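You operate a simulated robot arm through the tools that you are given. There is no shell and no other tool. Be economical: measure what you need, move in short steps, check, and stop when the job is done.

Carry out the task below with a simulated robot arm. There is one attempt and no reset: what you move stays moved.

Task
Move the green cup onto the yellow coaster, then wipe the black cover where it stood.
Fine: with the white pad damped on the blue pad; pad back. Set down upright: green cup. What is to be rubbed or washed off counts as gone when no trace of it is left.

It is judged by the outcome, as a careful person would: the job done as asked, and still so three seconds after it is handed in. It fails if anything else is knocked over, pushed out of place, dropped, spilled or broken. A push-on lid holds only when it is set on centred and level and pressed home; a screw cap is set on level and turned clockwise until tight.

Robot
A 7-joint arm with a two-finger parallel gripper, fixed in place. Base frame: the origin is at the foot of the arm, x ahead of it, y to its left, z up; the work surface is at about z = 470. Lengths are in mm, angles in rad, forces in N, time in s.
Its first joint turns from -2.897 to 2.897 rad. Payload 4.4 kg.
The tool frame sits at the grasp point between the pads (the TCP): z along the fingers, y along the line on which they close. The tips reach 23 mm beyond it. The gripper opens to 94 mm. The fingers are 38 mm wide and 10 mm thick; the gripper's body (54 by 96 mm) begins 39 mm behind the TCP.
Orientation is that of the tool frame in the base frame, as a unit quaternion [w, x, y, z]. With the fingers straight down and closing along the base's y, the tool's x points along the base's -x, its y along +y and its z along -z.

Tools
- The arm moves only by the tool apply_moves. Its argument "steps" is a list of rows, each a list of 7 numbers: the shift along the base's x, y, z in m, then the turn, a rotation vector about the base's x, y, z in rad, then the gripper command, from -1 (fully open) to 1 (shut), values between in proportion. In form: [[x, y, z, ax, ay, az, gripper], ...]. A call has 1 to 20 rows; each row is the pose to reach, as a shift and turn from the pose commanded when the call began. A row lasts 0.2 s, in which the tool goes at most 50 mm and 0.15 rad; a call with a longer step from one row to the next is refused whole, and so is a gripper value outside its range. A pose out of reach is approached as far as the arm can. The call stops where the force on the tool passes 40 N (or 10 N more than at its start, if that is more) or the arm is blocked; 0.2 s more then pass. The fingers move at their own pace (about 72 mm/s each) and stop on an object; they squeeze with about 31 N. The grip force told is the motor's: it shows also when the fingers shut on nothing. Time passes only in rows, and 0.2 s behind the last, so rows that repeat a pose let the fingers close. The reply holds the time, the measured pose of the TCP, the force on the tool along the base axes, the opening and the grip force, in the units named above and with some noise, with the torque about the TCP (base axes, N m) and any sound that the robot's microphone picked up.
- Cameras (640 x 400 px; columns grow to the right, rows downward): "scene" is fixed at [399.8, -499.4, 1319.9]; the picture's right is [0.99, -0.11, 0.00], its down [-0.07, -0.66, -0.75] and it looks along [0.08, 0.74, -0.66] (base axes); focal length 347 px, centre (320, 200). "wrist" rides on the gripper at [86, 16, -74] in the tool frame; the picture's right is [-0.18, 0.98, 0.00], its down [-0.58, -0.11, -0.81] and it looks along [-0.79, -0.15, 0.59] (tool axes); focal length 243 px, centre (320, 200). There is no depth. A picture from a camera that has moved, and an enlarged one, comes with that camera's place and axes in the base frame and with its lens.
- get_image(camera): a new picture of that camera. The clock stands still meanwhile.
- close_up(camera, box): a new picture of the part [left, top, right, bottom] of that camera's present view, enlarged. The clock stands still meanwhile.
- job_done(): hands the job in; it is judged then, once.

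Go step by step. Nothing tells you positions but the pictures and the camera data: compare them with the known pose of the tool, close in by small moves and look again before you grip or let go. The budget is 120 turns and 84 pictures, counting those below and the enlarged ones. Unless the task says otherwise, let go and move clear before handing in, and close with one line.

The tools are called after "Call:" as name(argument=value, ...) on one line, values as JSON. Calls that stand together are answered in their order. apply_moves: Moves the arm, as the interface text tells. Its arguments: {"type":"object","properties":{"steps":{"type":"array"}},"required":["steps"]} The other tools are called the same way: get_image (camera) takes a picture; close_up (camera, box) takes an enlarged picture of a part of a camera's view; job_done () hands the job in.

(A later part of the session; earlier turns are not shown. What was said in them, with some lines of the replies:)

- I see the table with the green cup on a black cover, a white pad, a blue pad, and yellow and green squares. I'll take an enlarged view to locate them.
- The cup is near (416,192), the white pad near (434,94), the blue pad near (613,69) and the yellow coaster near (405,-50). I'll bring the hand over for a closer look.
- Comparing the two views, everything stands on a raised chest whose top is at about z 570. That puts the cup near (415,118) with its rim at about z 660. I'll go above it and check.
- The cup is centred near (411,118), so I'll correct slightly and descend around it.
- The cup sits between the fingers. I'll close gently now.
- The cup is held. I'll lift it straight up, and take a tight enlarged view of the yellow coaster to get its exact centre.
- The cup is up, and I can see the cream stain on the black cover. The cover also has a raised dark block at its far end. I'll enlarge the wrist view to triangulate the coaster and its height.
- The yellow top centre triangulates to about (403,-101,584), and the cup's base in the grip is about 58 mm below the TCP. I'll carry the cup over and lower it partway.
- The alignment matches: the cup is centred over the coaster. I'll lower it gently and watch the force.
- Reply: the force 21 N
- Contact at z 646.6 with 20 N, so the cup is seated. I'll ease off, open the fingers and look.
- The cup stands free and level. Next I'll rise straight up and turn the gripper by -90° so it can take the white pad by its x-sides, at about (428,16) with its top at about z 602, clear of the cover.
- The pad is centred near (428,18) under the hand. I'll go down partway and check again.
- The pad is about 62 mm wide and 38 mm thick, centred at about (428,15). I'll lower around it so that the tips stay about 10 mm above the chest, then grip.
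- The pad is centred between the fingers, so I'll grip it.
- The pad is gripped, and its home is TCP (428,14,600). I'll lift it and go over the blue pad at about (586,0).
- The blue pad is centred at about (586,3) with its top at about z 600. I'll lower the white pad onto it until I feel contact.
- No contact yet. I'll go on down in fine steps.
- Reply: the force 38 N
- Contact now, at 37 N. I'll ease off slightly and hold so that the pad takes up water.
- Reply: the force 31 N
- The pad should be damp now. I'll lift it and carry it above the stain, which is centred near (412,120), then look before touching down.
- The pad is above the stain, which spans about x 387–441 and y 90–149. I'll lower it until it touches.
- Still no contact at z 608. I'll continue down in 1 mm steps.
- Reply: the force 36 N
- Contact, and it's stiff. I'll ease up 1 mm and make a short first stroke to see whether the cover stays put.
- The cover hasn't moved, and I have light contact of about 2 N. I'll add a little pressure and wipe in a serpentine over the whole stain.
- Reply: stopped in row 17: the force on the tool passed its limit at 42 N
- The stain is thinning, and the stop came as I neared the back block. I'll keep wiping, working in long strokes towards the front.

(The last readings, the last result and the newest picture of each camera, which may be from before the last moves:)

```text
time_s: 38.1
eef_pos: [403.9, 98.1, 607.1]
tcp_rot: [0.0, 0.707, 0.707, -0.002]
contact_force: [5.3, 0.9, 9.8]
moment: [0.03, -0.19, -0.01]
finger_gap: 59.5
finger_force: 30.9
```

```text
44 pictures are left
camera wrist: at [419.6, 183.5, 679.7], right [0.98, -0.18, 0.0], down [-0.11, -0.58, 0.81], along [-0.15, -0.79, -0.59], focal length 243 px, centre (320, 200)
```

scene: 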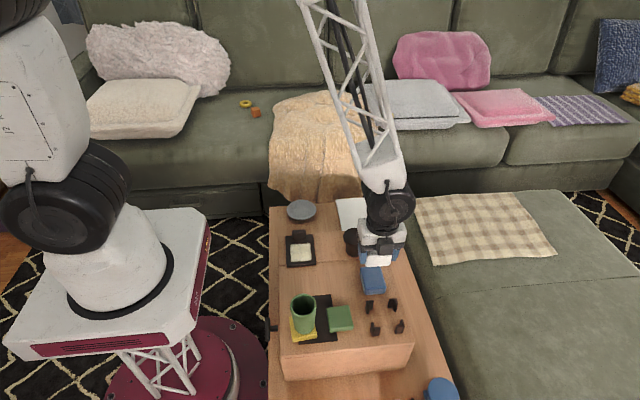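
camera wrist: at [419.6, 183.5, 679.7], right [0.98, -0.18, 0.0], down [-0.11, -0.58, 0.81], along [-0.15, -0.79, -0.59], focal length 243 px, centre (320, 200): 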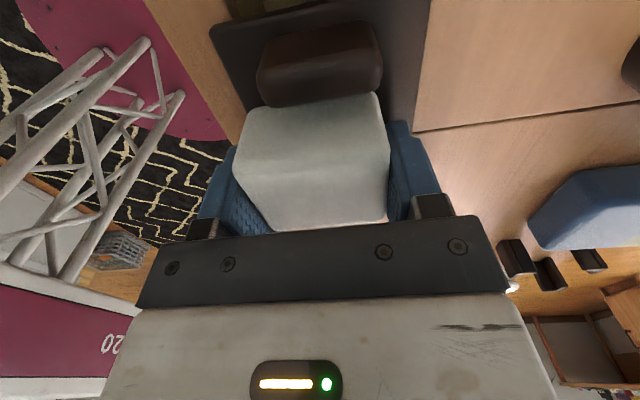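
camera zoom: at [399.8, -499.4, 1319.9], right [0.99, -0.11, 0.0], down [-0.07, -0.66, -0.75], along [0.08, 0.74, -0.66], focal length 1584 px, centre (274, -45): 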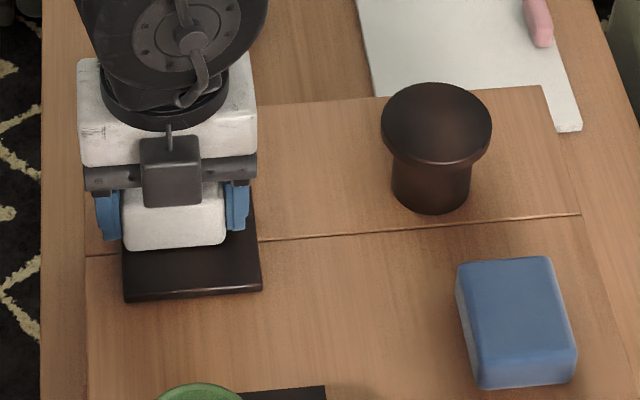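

The front part is wiped, but the cover was dragged towards -y with the pad. I'll lift off and look at the stain and at where the cover sits.

Call:
apply_moves(steps=[[0, 0, 0.015, 0, 0, 0, 0.5], [0, 0, 0.05, 0, 0, 0, 0.5], [0, 0, 0.1, 0, 0, 0, 0.5], [0.04, 0, 0.12, 0, 0, 0, 0.5], [0.085, 0, 0.13, 0, 0, 0, 0.5], [0.13, 0, 0.13, 0, 0, 0, 0.5], [0.17, 0, 0.13, 0, 0, 0, 0.5], [0.17, 0, 0.13, 0, 0, 0, 0.5]])

Call:
close_up(camera="scene", box=[260, 210, 400, 297])

Call:
close_up(camera="scene", box=[270, 220, 350, 270])

```text
time_s: 39.9
eef_pos: [573.2, 96.8, 736.7]
tcp_rot: [-0.001, 0.708, 0.707, -0.002]
contact_force: [-0.6, -0.6, -0.8]
moment: [-0.01, 0.01, 0.01]
finger_gap: 59.4
finger_force: 30.9
```

```text
4.57 times, centred on (330, 254) of scene
camera zoom: at [399.8, -499.4, 1319.9], right [0.99, -0.11, 0.0], down [-0.07, -0.66, -0.75], along [0.08, 0.74, -0.66], focal length 1584 px, centre (274, -45)
```

zoom: 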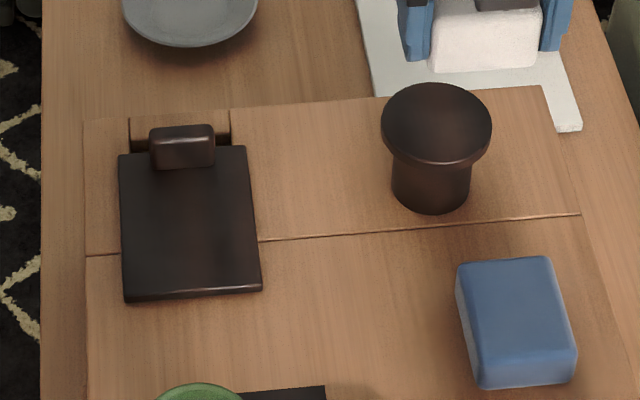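

```text
8.00 times, centred on (310, 245) of scene
camera zoom: at [399.8, -499.4, 1319.9], right [0.99, -0.11, 0.0], down [-0.07, -0.66, -0.75], along [0.08, 0.74, -0.66], focal length 2773 px, centre (400, -160)
```

zoom: 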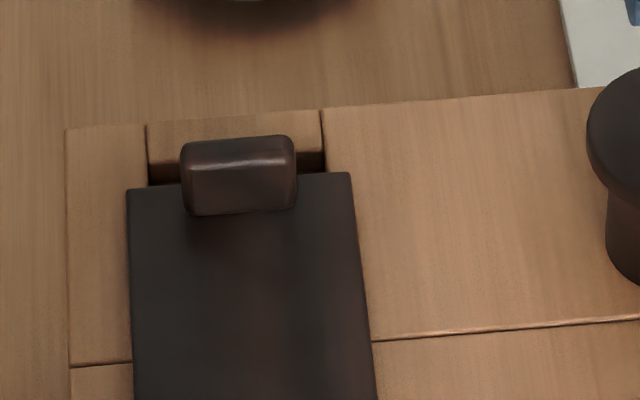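

The stain is gone. The cover is a sliding lid with a handle, and it slid open by about 26 mm. I'll push it back by its handle with the pad hovering just above the cover, starting by going down in front of the handle.

Call:
apply_moves(steps=[[-0.04, 0, 0, 0, 0, 0, 0.5], [-0.08, -0.001, 0, 0, 0, 0, 0.5], [-0.12, -0.002, 0, 0, 0, 0, 0.5], [-0.161, -0.002, 0, 0, 0, 0, 0.5], [-0.161, -0.002, -0.04, 0, 0, 0, 0.5], [-0.161, -0.002, -0.08, 0, 0, 0, 0.5], [-0.161, -0.002, -0.11, 0, 0, 0, 0.5], [-0.161, -0.002, -0.12, 0, 0, 0, 0.5], [-0.161, -0.002, -0.1265, 0, 0, 0, 0.5], [-0.161, -0.002, -0.1265, 0, 0, 0, 0.5]])

Call:
get_image(camera="wrist")

```text
time_s: 42.1
eef_pos: [412.3, 96.2, 610.0]
tcp_rot: [0.0, 0.707, 0.707, -0.002]
contact_force: [-0.5, -1.5, -0.5]
moment: [0.01, -0.01, 0.01]
finger_gap: 59.3
finger_force: 31.4
```

```text
41 pictures are left
camera wrist: at [428.4, 181.2, 683.6], right [0.98, -0.18, 0.0], down [-0.11, -0.58, 0.81], along [-0.15, -0.79, -0.59], focal length 243 px, centre (320, 200)
```

wrist: 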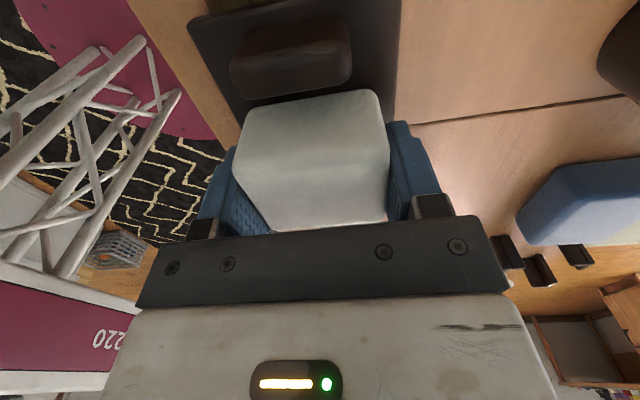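

The pad hovers just in front of the handle. I'll push towards +y in small steps.

Call:
apply_moves(steps=[[0, 0.005, 0, 0, 0, 0, 0.5], [0, 0.01, 0, 0, 0, 0, 0.5], [0, 0.014, 0, 0, 0, 0, 0.5], [0, 0.018, 0, 0, 0, 0, 0.5], [0, 0.021, 0, 0, 0, 0, 0.5], [0, 0.024, 0, 0, 0, 0, 0.5]])

Call:
close_up(camera="scene", box=[260, 210, 400, 297])

```text
time_s: 43.5
eef_pos: [412.3, 119.8, 609.6]
tcp_rot: [-0.001, 0.707, 0.707, -0.003]
contact_force: [-0.8, -0.3, -0.2]
moment: [-0.02, 0.0, -0.02]
finger_gap: 59.4
finger_force: 30.8
```

```text
4.57 times, centred on (330, 254) of scene
camera zoom: at [399.8, -499.4, 1319.9], right [0.99, -0.11, 0.0], down [-0.07, -0.66, -0.75], along [0.08, 0.74, -0.66], focal length 1584 px, centre (274, -45)
```

zoom: 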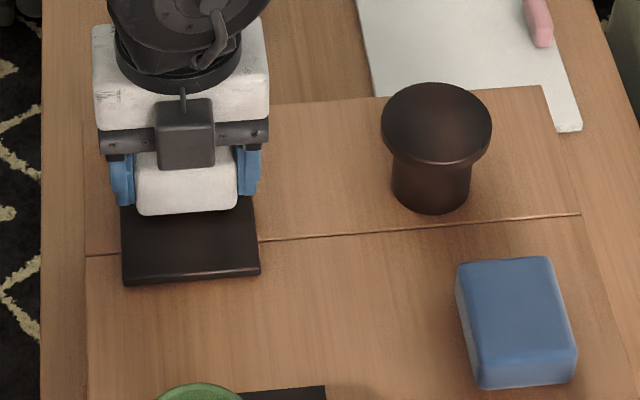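

It's moving; about 16 mm remain. I'll continue slowly.

Call:
apply_moves(steps=[[0, 0.004, 0, 0, 0, 0, 0.5], [0, 0.008, 0, 0, 0, 0, 0.5], [0, 0.011, 0, 0, 0, 0, 0.5], [0, 0.013, 0, 0, 0, 0, 0.5], [0, 0.014, 0, 0, 0, 0, 0.5]])

Call:
close_up(camera="scene", box=[260, 210, 400, 297])

```text
time_s: 44.7
eef_pos: [413.4, 134.4, 610.7]
tcp_rot: [-0.001, 0.707, 0.707, -0.002]
contact_force: [1.4, 0.6, -0.2]
moment: [0.0, 0.0, 0.0]
finger_gap: 59.4
finger_force: 31.5
```

```text
4.57 times, centred on (330, 254) of scene
camera zoom: at [399.8, -499.4, 1319.9], right [0.99, -0.11, 0.0], down [-0.07, -0.66, -0.75], along [0.08, 0.74, -0.66], focal length 1584 px, centre (274, -45)
```

zoom: 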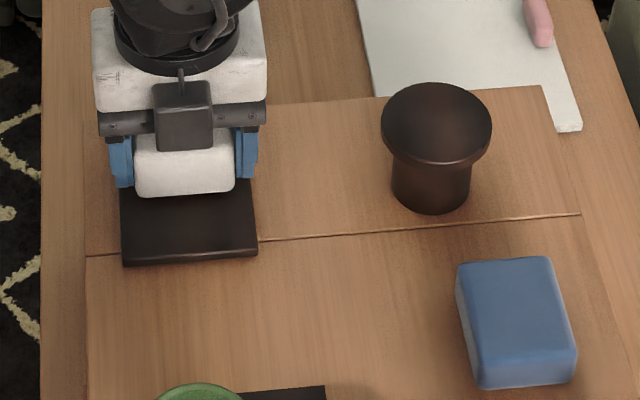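

Nearly there. About 3 mm more.

Call:
apply_moves(steps=[[0, 0.001, 0, 0, 0, 0, 0.5], [0, 0.002, 0, 0, 0, 0, 0.5], [0, 0.003, 0, 0, 0, 0, 0.5]])

Call:
close_up(camera="scene", box=[260, 210, 400, 297])

```text
time_s: 45.5
eef_pos: [411.1, 136.3, 611.0]
tcp_rot: [0.0, 0.707, 0.707, -0.002]
contact_force: [-0.1, -0.1, -1.0]
moment: [0.01, -0.01, 0.0]
finger_gap: 59.5
finger_force: 30.9
```

```text
4.57 times, centred on (330, 254) of scene
camera zoom: at [399.8, -499.4, 1319.9], right [0.99, -0.11, 0.0], down [-0.07, -0.66, -0.75], along [0.08, 0.74, -0.66], focal length 1584 px, centre (274, -45)
```

zoom: 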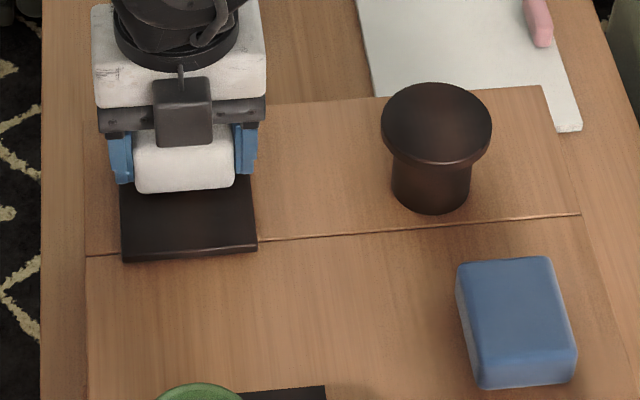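

The cover is back at its original place. I'll back off, lift, and carry the white pad above its home spot.

Call:
apply_moves(steps=[[0, -0.005, 0.003, 0, 0, 0, 0.5], [0, -0.008, 0.03, 0, 0, 0, 0.5], [0, -0.01, 0.06, 0, 0, 0, 0.5], [0.005, -0.045, 0.06, 0, 0, 0, 0.5], [0.01, -0.085, 0.06, 0, 0, 0, 0.5], [0.016, -0.123, 0.06, 0, 0, 0, 0.5], [0.016, -0.123, 0.03, 0, 0, 0, 0.5], [0.016, -0.123, 0.01, 0, 0, 0, 0.5], [0.016, -0.123, -0.004, 0, 0, 0, 0.5], [0.016, -0.123, -0.004, 0, 0, 0, 0.5]])

Call:
close_up(camera="scene", box=[260, 210, 400, 297])

Call:
get_image(camera="wrist")

```text
time_s: 47.7
eef_pos: [428.2, 13.3, 605.7]
tcp_rot: [0.0, 0.707, 0.707, -0.002]
contact_force: [-0.9, 0.1, -0.3]
moment: [-0.01, -0.01, -0.02]
finger_gap: 59.3
finger_force: 30.5
```

```text
4.57 times, centred on (330, 254) of scene
camera zoom: at [399.8, -499.4, 1319.9], right [0.99, -0.11, 0.0], down [-0.07, -0.66, -0.75], along [0.08, 0.74, -0.66], focal length 1584 px, centre (274, -45)
```

zoom: 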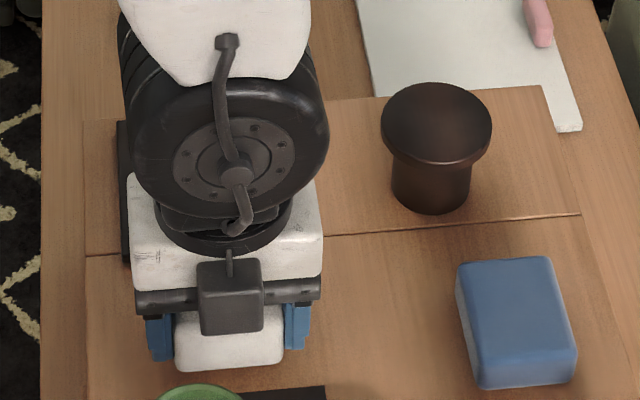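

```text
36 pictures are left
camera wrist: at [444.1, 99.0, 679.6], right [0.98, -0.18, 0.0], down [-0.11, -0.58, 0.81], along [-0.15, -0.79, -0.59], focal length 243 px, centre (320, 200)
```

wrist: 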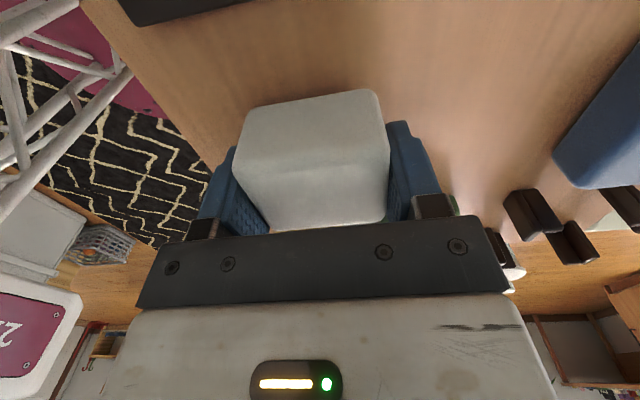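

Directly over its home spot. I'll lower the last 5–6 mm until it touches.

Call:
apply_moves(steps=[[0, 0.0005, -0.002, 0, 0, 0, 0.5], [0, 0.0005, -0.004, 0, 0, 0, 0.5], [0, 0.0005, -0.0055, 0, 0, 0, 0.5], [0, 0.0005, -0.006, 0, 0, 0, 0.5]])

```text
time_s: 48.7
eef_pos: [428.7, 14.2, 600.9]
tcp_rot: [-0.001, 0.707, 0.707, -0.001]
contact_force: [0.0, 0.5, -0.1]
moment: [0.01, 0.02, 0.01]
finger_gap: 59.1
finger_force: 30.7
```

Call:
apply_moves(steps=[[0, 0, -0.0005, 0, 0, 0, 0.5], [0, 0, -0.001, 0, 0, 0, 0.5], [0, 0, -0.0013, 0, 0, 0, 0.5]])

```text
time_s: 49.5
eef_pos: [428.7, 15.1, 598.6]
tcp_rot: [-0.001, 0.707, 0.707, -0.002]
contact_force: [-0.8, -0.3, -0.2]
moment: [0.01, -0.01, 0.04]
finger_gap: 59.1
finger_force: 30.9
```

Call:
apply_moves(steps=[[0, 0, -0.0007, 0, 0, 0, 0.5], [0, 0, -0.0014, 0, 0, 0, 0.5], [0, 0, -0.002, 0, 0, 0, 0.5]])

```text
time_s: 50.3
eef_pos: [428.2, 14.1, 597.0]
tcp_rot: [-0.001, 0.707, 0.707, -0.001]
contact_force: [-4.4, -1.8, 13.4]
moment: [0.01, -0.26, -0.05]
finger_gap: 59.3
finger_force: 31.3
```

The pad now rests on the chest at 13 N. I'll release it and rise.

Call:
apply_moves(steps=[[0, 0, 0.0005, 0, 0, 0, -0.3], [0, 0, 0.0005, 0, 0, 0, -0.6], [0, 0, 0.0005, 0, 0, 0, -1], [0, 0, 0.0005, 0, 0, 0, -1], [0, 0, 0.02, 0, 0, 0, -1], [0, 0, 0.06, 0, 0, 0, -1], [0, 0, 0.11, 0, 0, 0, -1], [0.04, 0.01, 0.14, 0, 0, 0, -1], [0.085, 0.02, 0.16, 0, 0, 0, -1], [0.13, 0.03, 0.18, 0, 0, 0, -1], [0.175, 0.04, 0.2, 0, 0, 0, -1], [0.22, 0.05, 0.22, 0, 0, 0, -1], [0.265, 0.06, 0.23, 0, 0, 0, -1], [0.265, 0.06, 0.23, 0, 0, 0, -1]])

Call:
get_image(camera="scene")

Call:
close_up(camera="scene", box=[260, 190, 420, 290])

Call:
close_up(camera="scene", box=[260, 260, 420, 360])

Call:
close_up(camera="scene", box=[270, 230, 350, 280])

```text
refused: row 8 steps farther than a row can; nothing moved
```

```text
35 pictures are left
```

scene: 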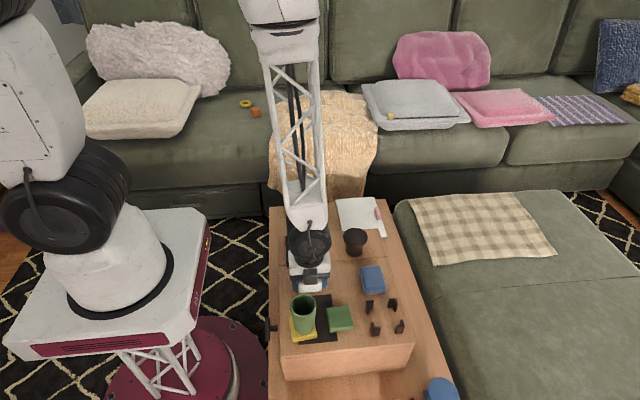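

```text
4.00 times, centred on (340, 240) of scene
camera zoom: at [399.8, -499.4, 1319.9], right [0.99, -0.11, 0.0], down [-0.07, -0.66, -0.75], along [0.08, 0.74, -0.66], focal length 1386 px, centre (240, 40)
```

zoom: 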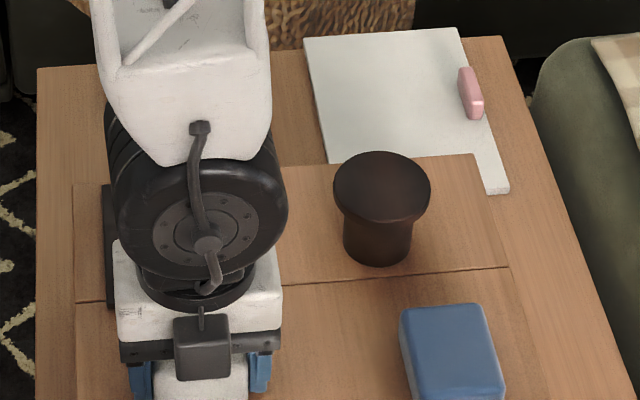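

```text
4.00 times, centred on (340, 310) of scene
camera zoom: at [399.8, -499.4, 1319.9], right [0.99, -0.11, 0.0], down [-0.07, -0.66, -0.75], along [0.08, 0.74, -0.66], focal length 1386 px, centre (240, -240)
```

zoom: 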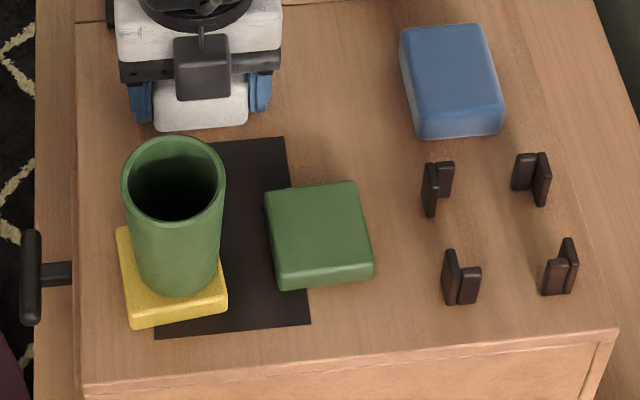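

```text
8.00 times, centred on (310, 255) of scene
camera zoom: at [399.8, -499.4, 1319.9], right [0.99, -0.11, 0.0], down [-0.07, -0.66, -0.75], along [0.08, 0.74, -0.66], focal length 2773 px, centre (400, -240)
```

zoom: 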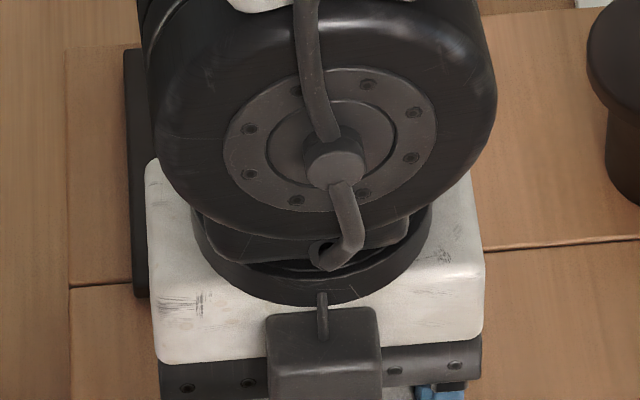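

The move was refused because one step was too long, so nothing moved. The cup stands well on the yellow coaster. I'll repeat the release with shorter steps.

Call:
apply_moves(steps=[[0, 0, 0.0005, 0, 0, 0, -0.3], [0, 0, 0.0005, 0, 0, 0, -0.6], [0, 0, 0.0005, 0, 0, 0, -1], [0, 0, 0.0005, 0, 0, 0, -1], [0, 0, 0.02, 0, 0, 0, -1], [0, 0, 0.06, 0, 0, 0, -1], [0, 0, 0.1, 0, 0, 0, -1], [0.035, 0.005, 0.12, 0, 0, 0, -1], [0.075, 0.01, 0.14, 0, 0, 0, -1], [0.115, 0.015, 0.16, 0, 0, 0, -1], [0.155, 0.02, 0.18, 0, 0, 0, -1], [0.195, 0.03, 0.2, 0, 0, 0, -1], [0.235, 0.04, 0.21, 0, 0, 0, -1], [0.275, 0.05, 0.22, 0, 0, 0, -1], [0.275, 0.05, 0.22, 0, 0, 0, -1]])

Call:
close_up(camera="scene", box=[260, 190, 420, 290])

Call:
close_up(camera="scene", box=[260, 260, 420, 360])

Call:
close_up(camera="scene", box=[270, 230, 350, 280])

```text
time_s: 53.5
eef_pos: [702.4, 65.6, 817.1]
tcp_rot: [-0.001, 0.707, 0.707, -0.002]
contact_force: [-0.6, -0.3, 0.2]
moment: [0.0, 0.0, 0.05]
finger_gap: 93.8
finger_force: 0.2
```

```text
4.00 times, centred on (340, 240) of scene
camera zoom: at [399.8, -499.4, 1319.9], right [0.99, -0.11, 0.0], down [-0.07, -0.66, -0.75], along [0.08, 0.74, -0.66], focal length 1386 px, centre (240, 40)
```

zoom: 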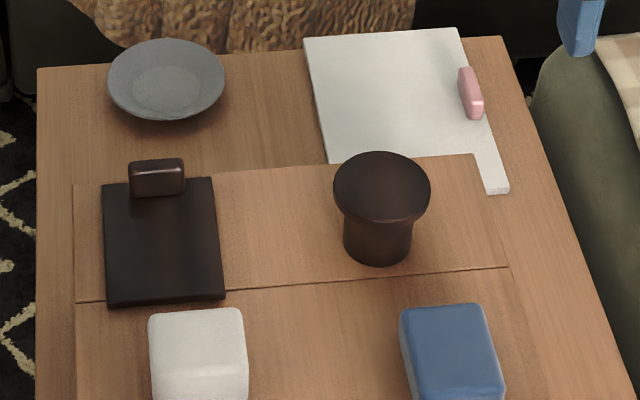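

```text
4.00 times, centred on (340, 310) of scene
camera zoom: at [399.8, -499.4, 1319.9], right [0.99, -0.11, 0.0], down [-0.07, -0.66, -0.75], along [0.08, 0.74, -0.66], focal length 1386 px, centre (240, -240)
```

zoom: 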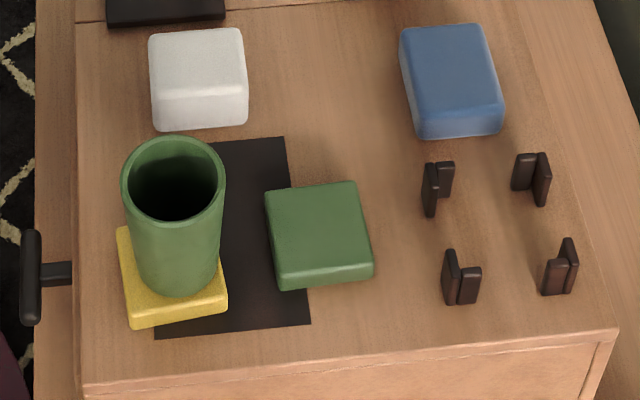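

```text
8.00 times, centred on (310, 255) of scene
camera zoom: at [399.8, -499.4, 1319.9], right [0.99, -0.11, 0.0], down [-0.07, -0.66, -0.75], along [0.08, 0.74, -0.66], focal length 2773 px, centre (400, -240)
```

zoom: 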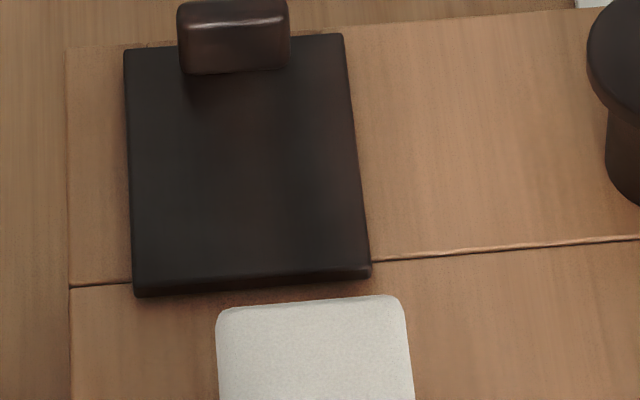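

The cover is clean and in its original place, the cup is upright on the yellow coaster, and the pad is back. The arm is clear, so I'll hand in.

Call:
job_done()

```text
The job is handed in.
```

The green cup stands upright on the yellow coaster and the black cover is wiped with no trace of the stain visible. The cover slid about 26 mm during wiping, so I pushed it back to its original place; the white pad is back where it was.
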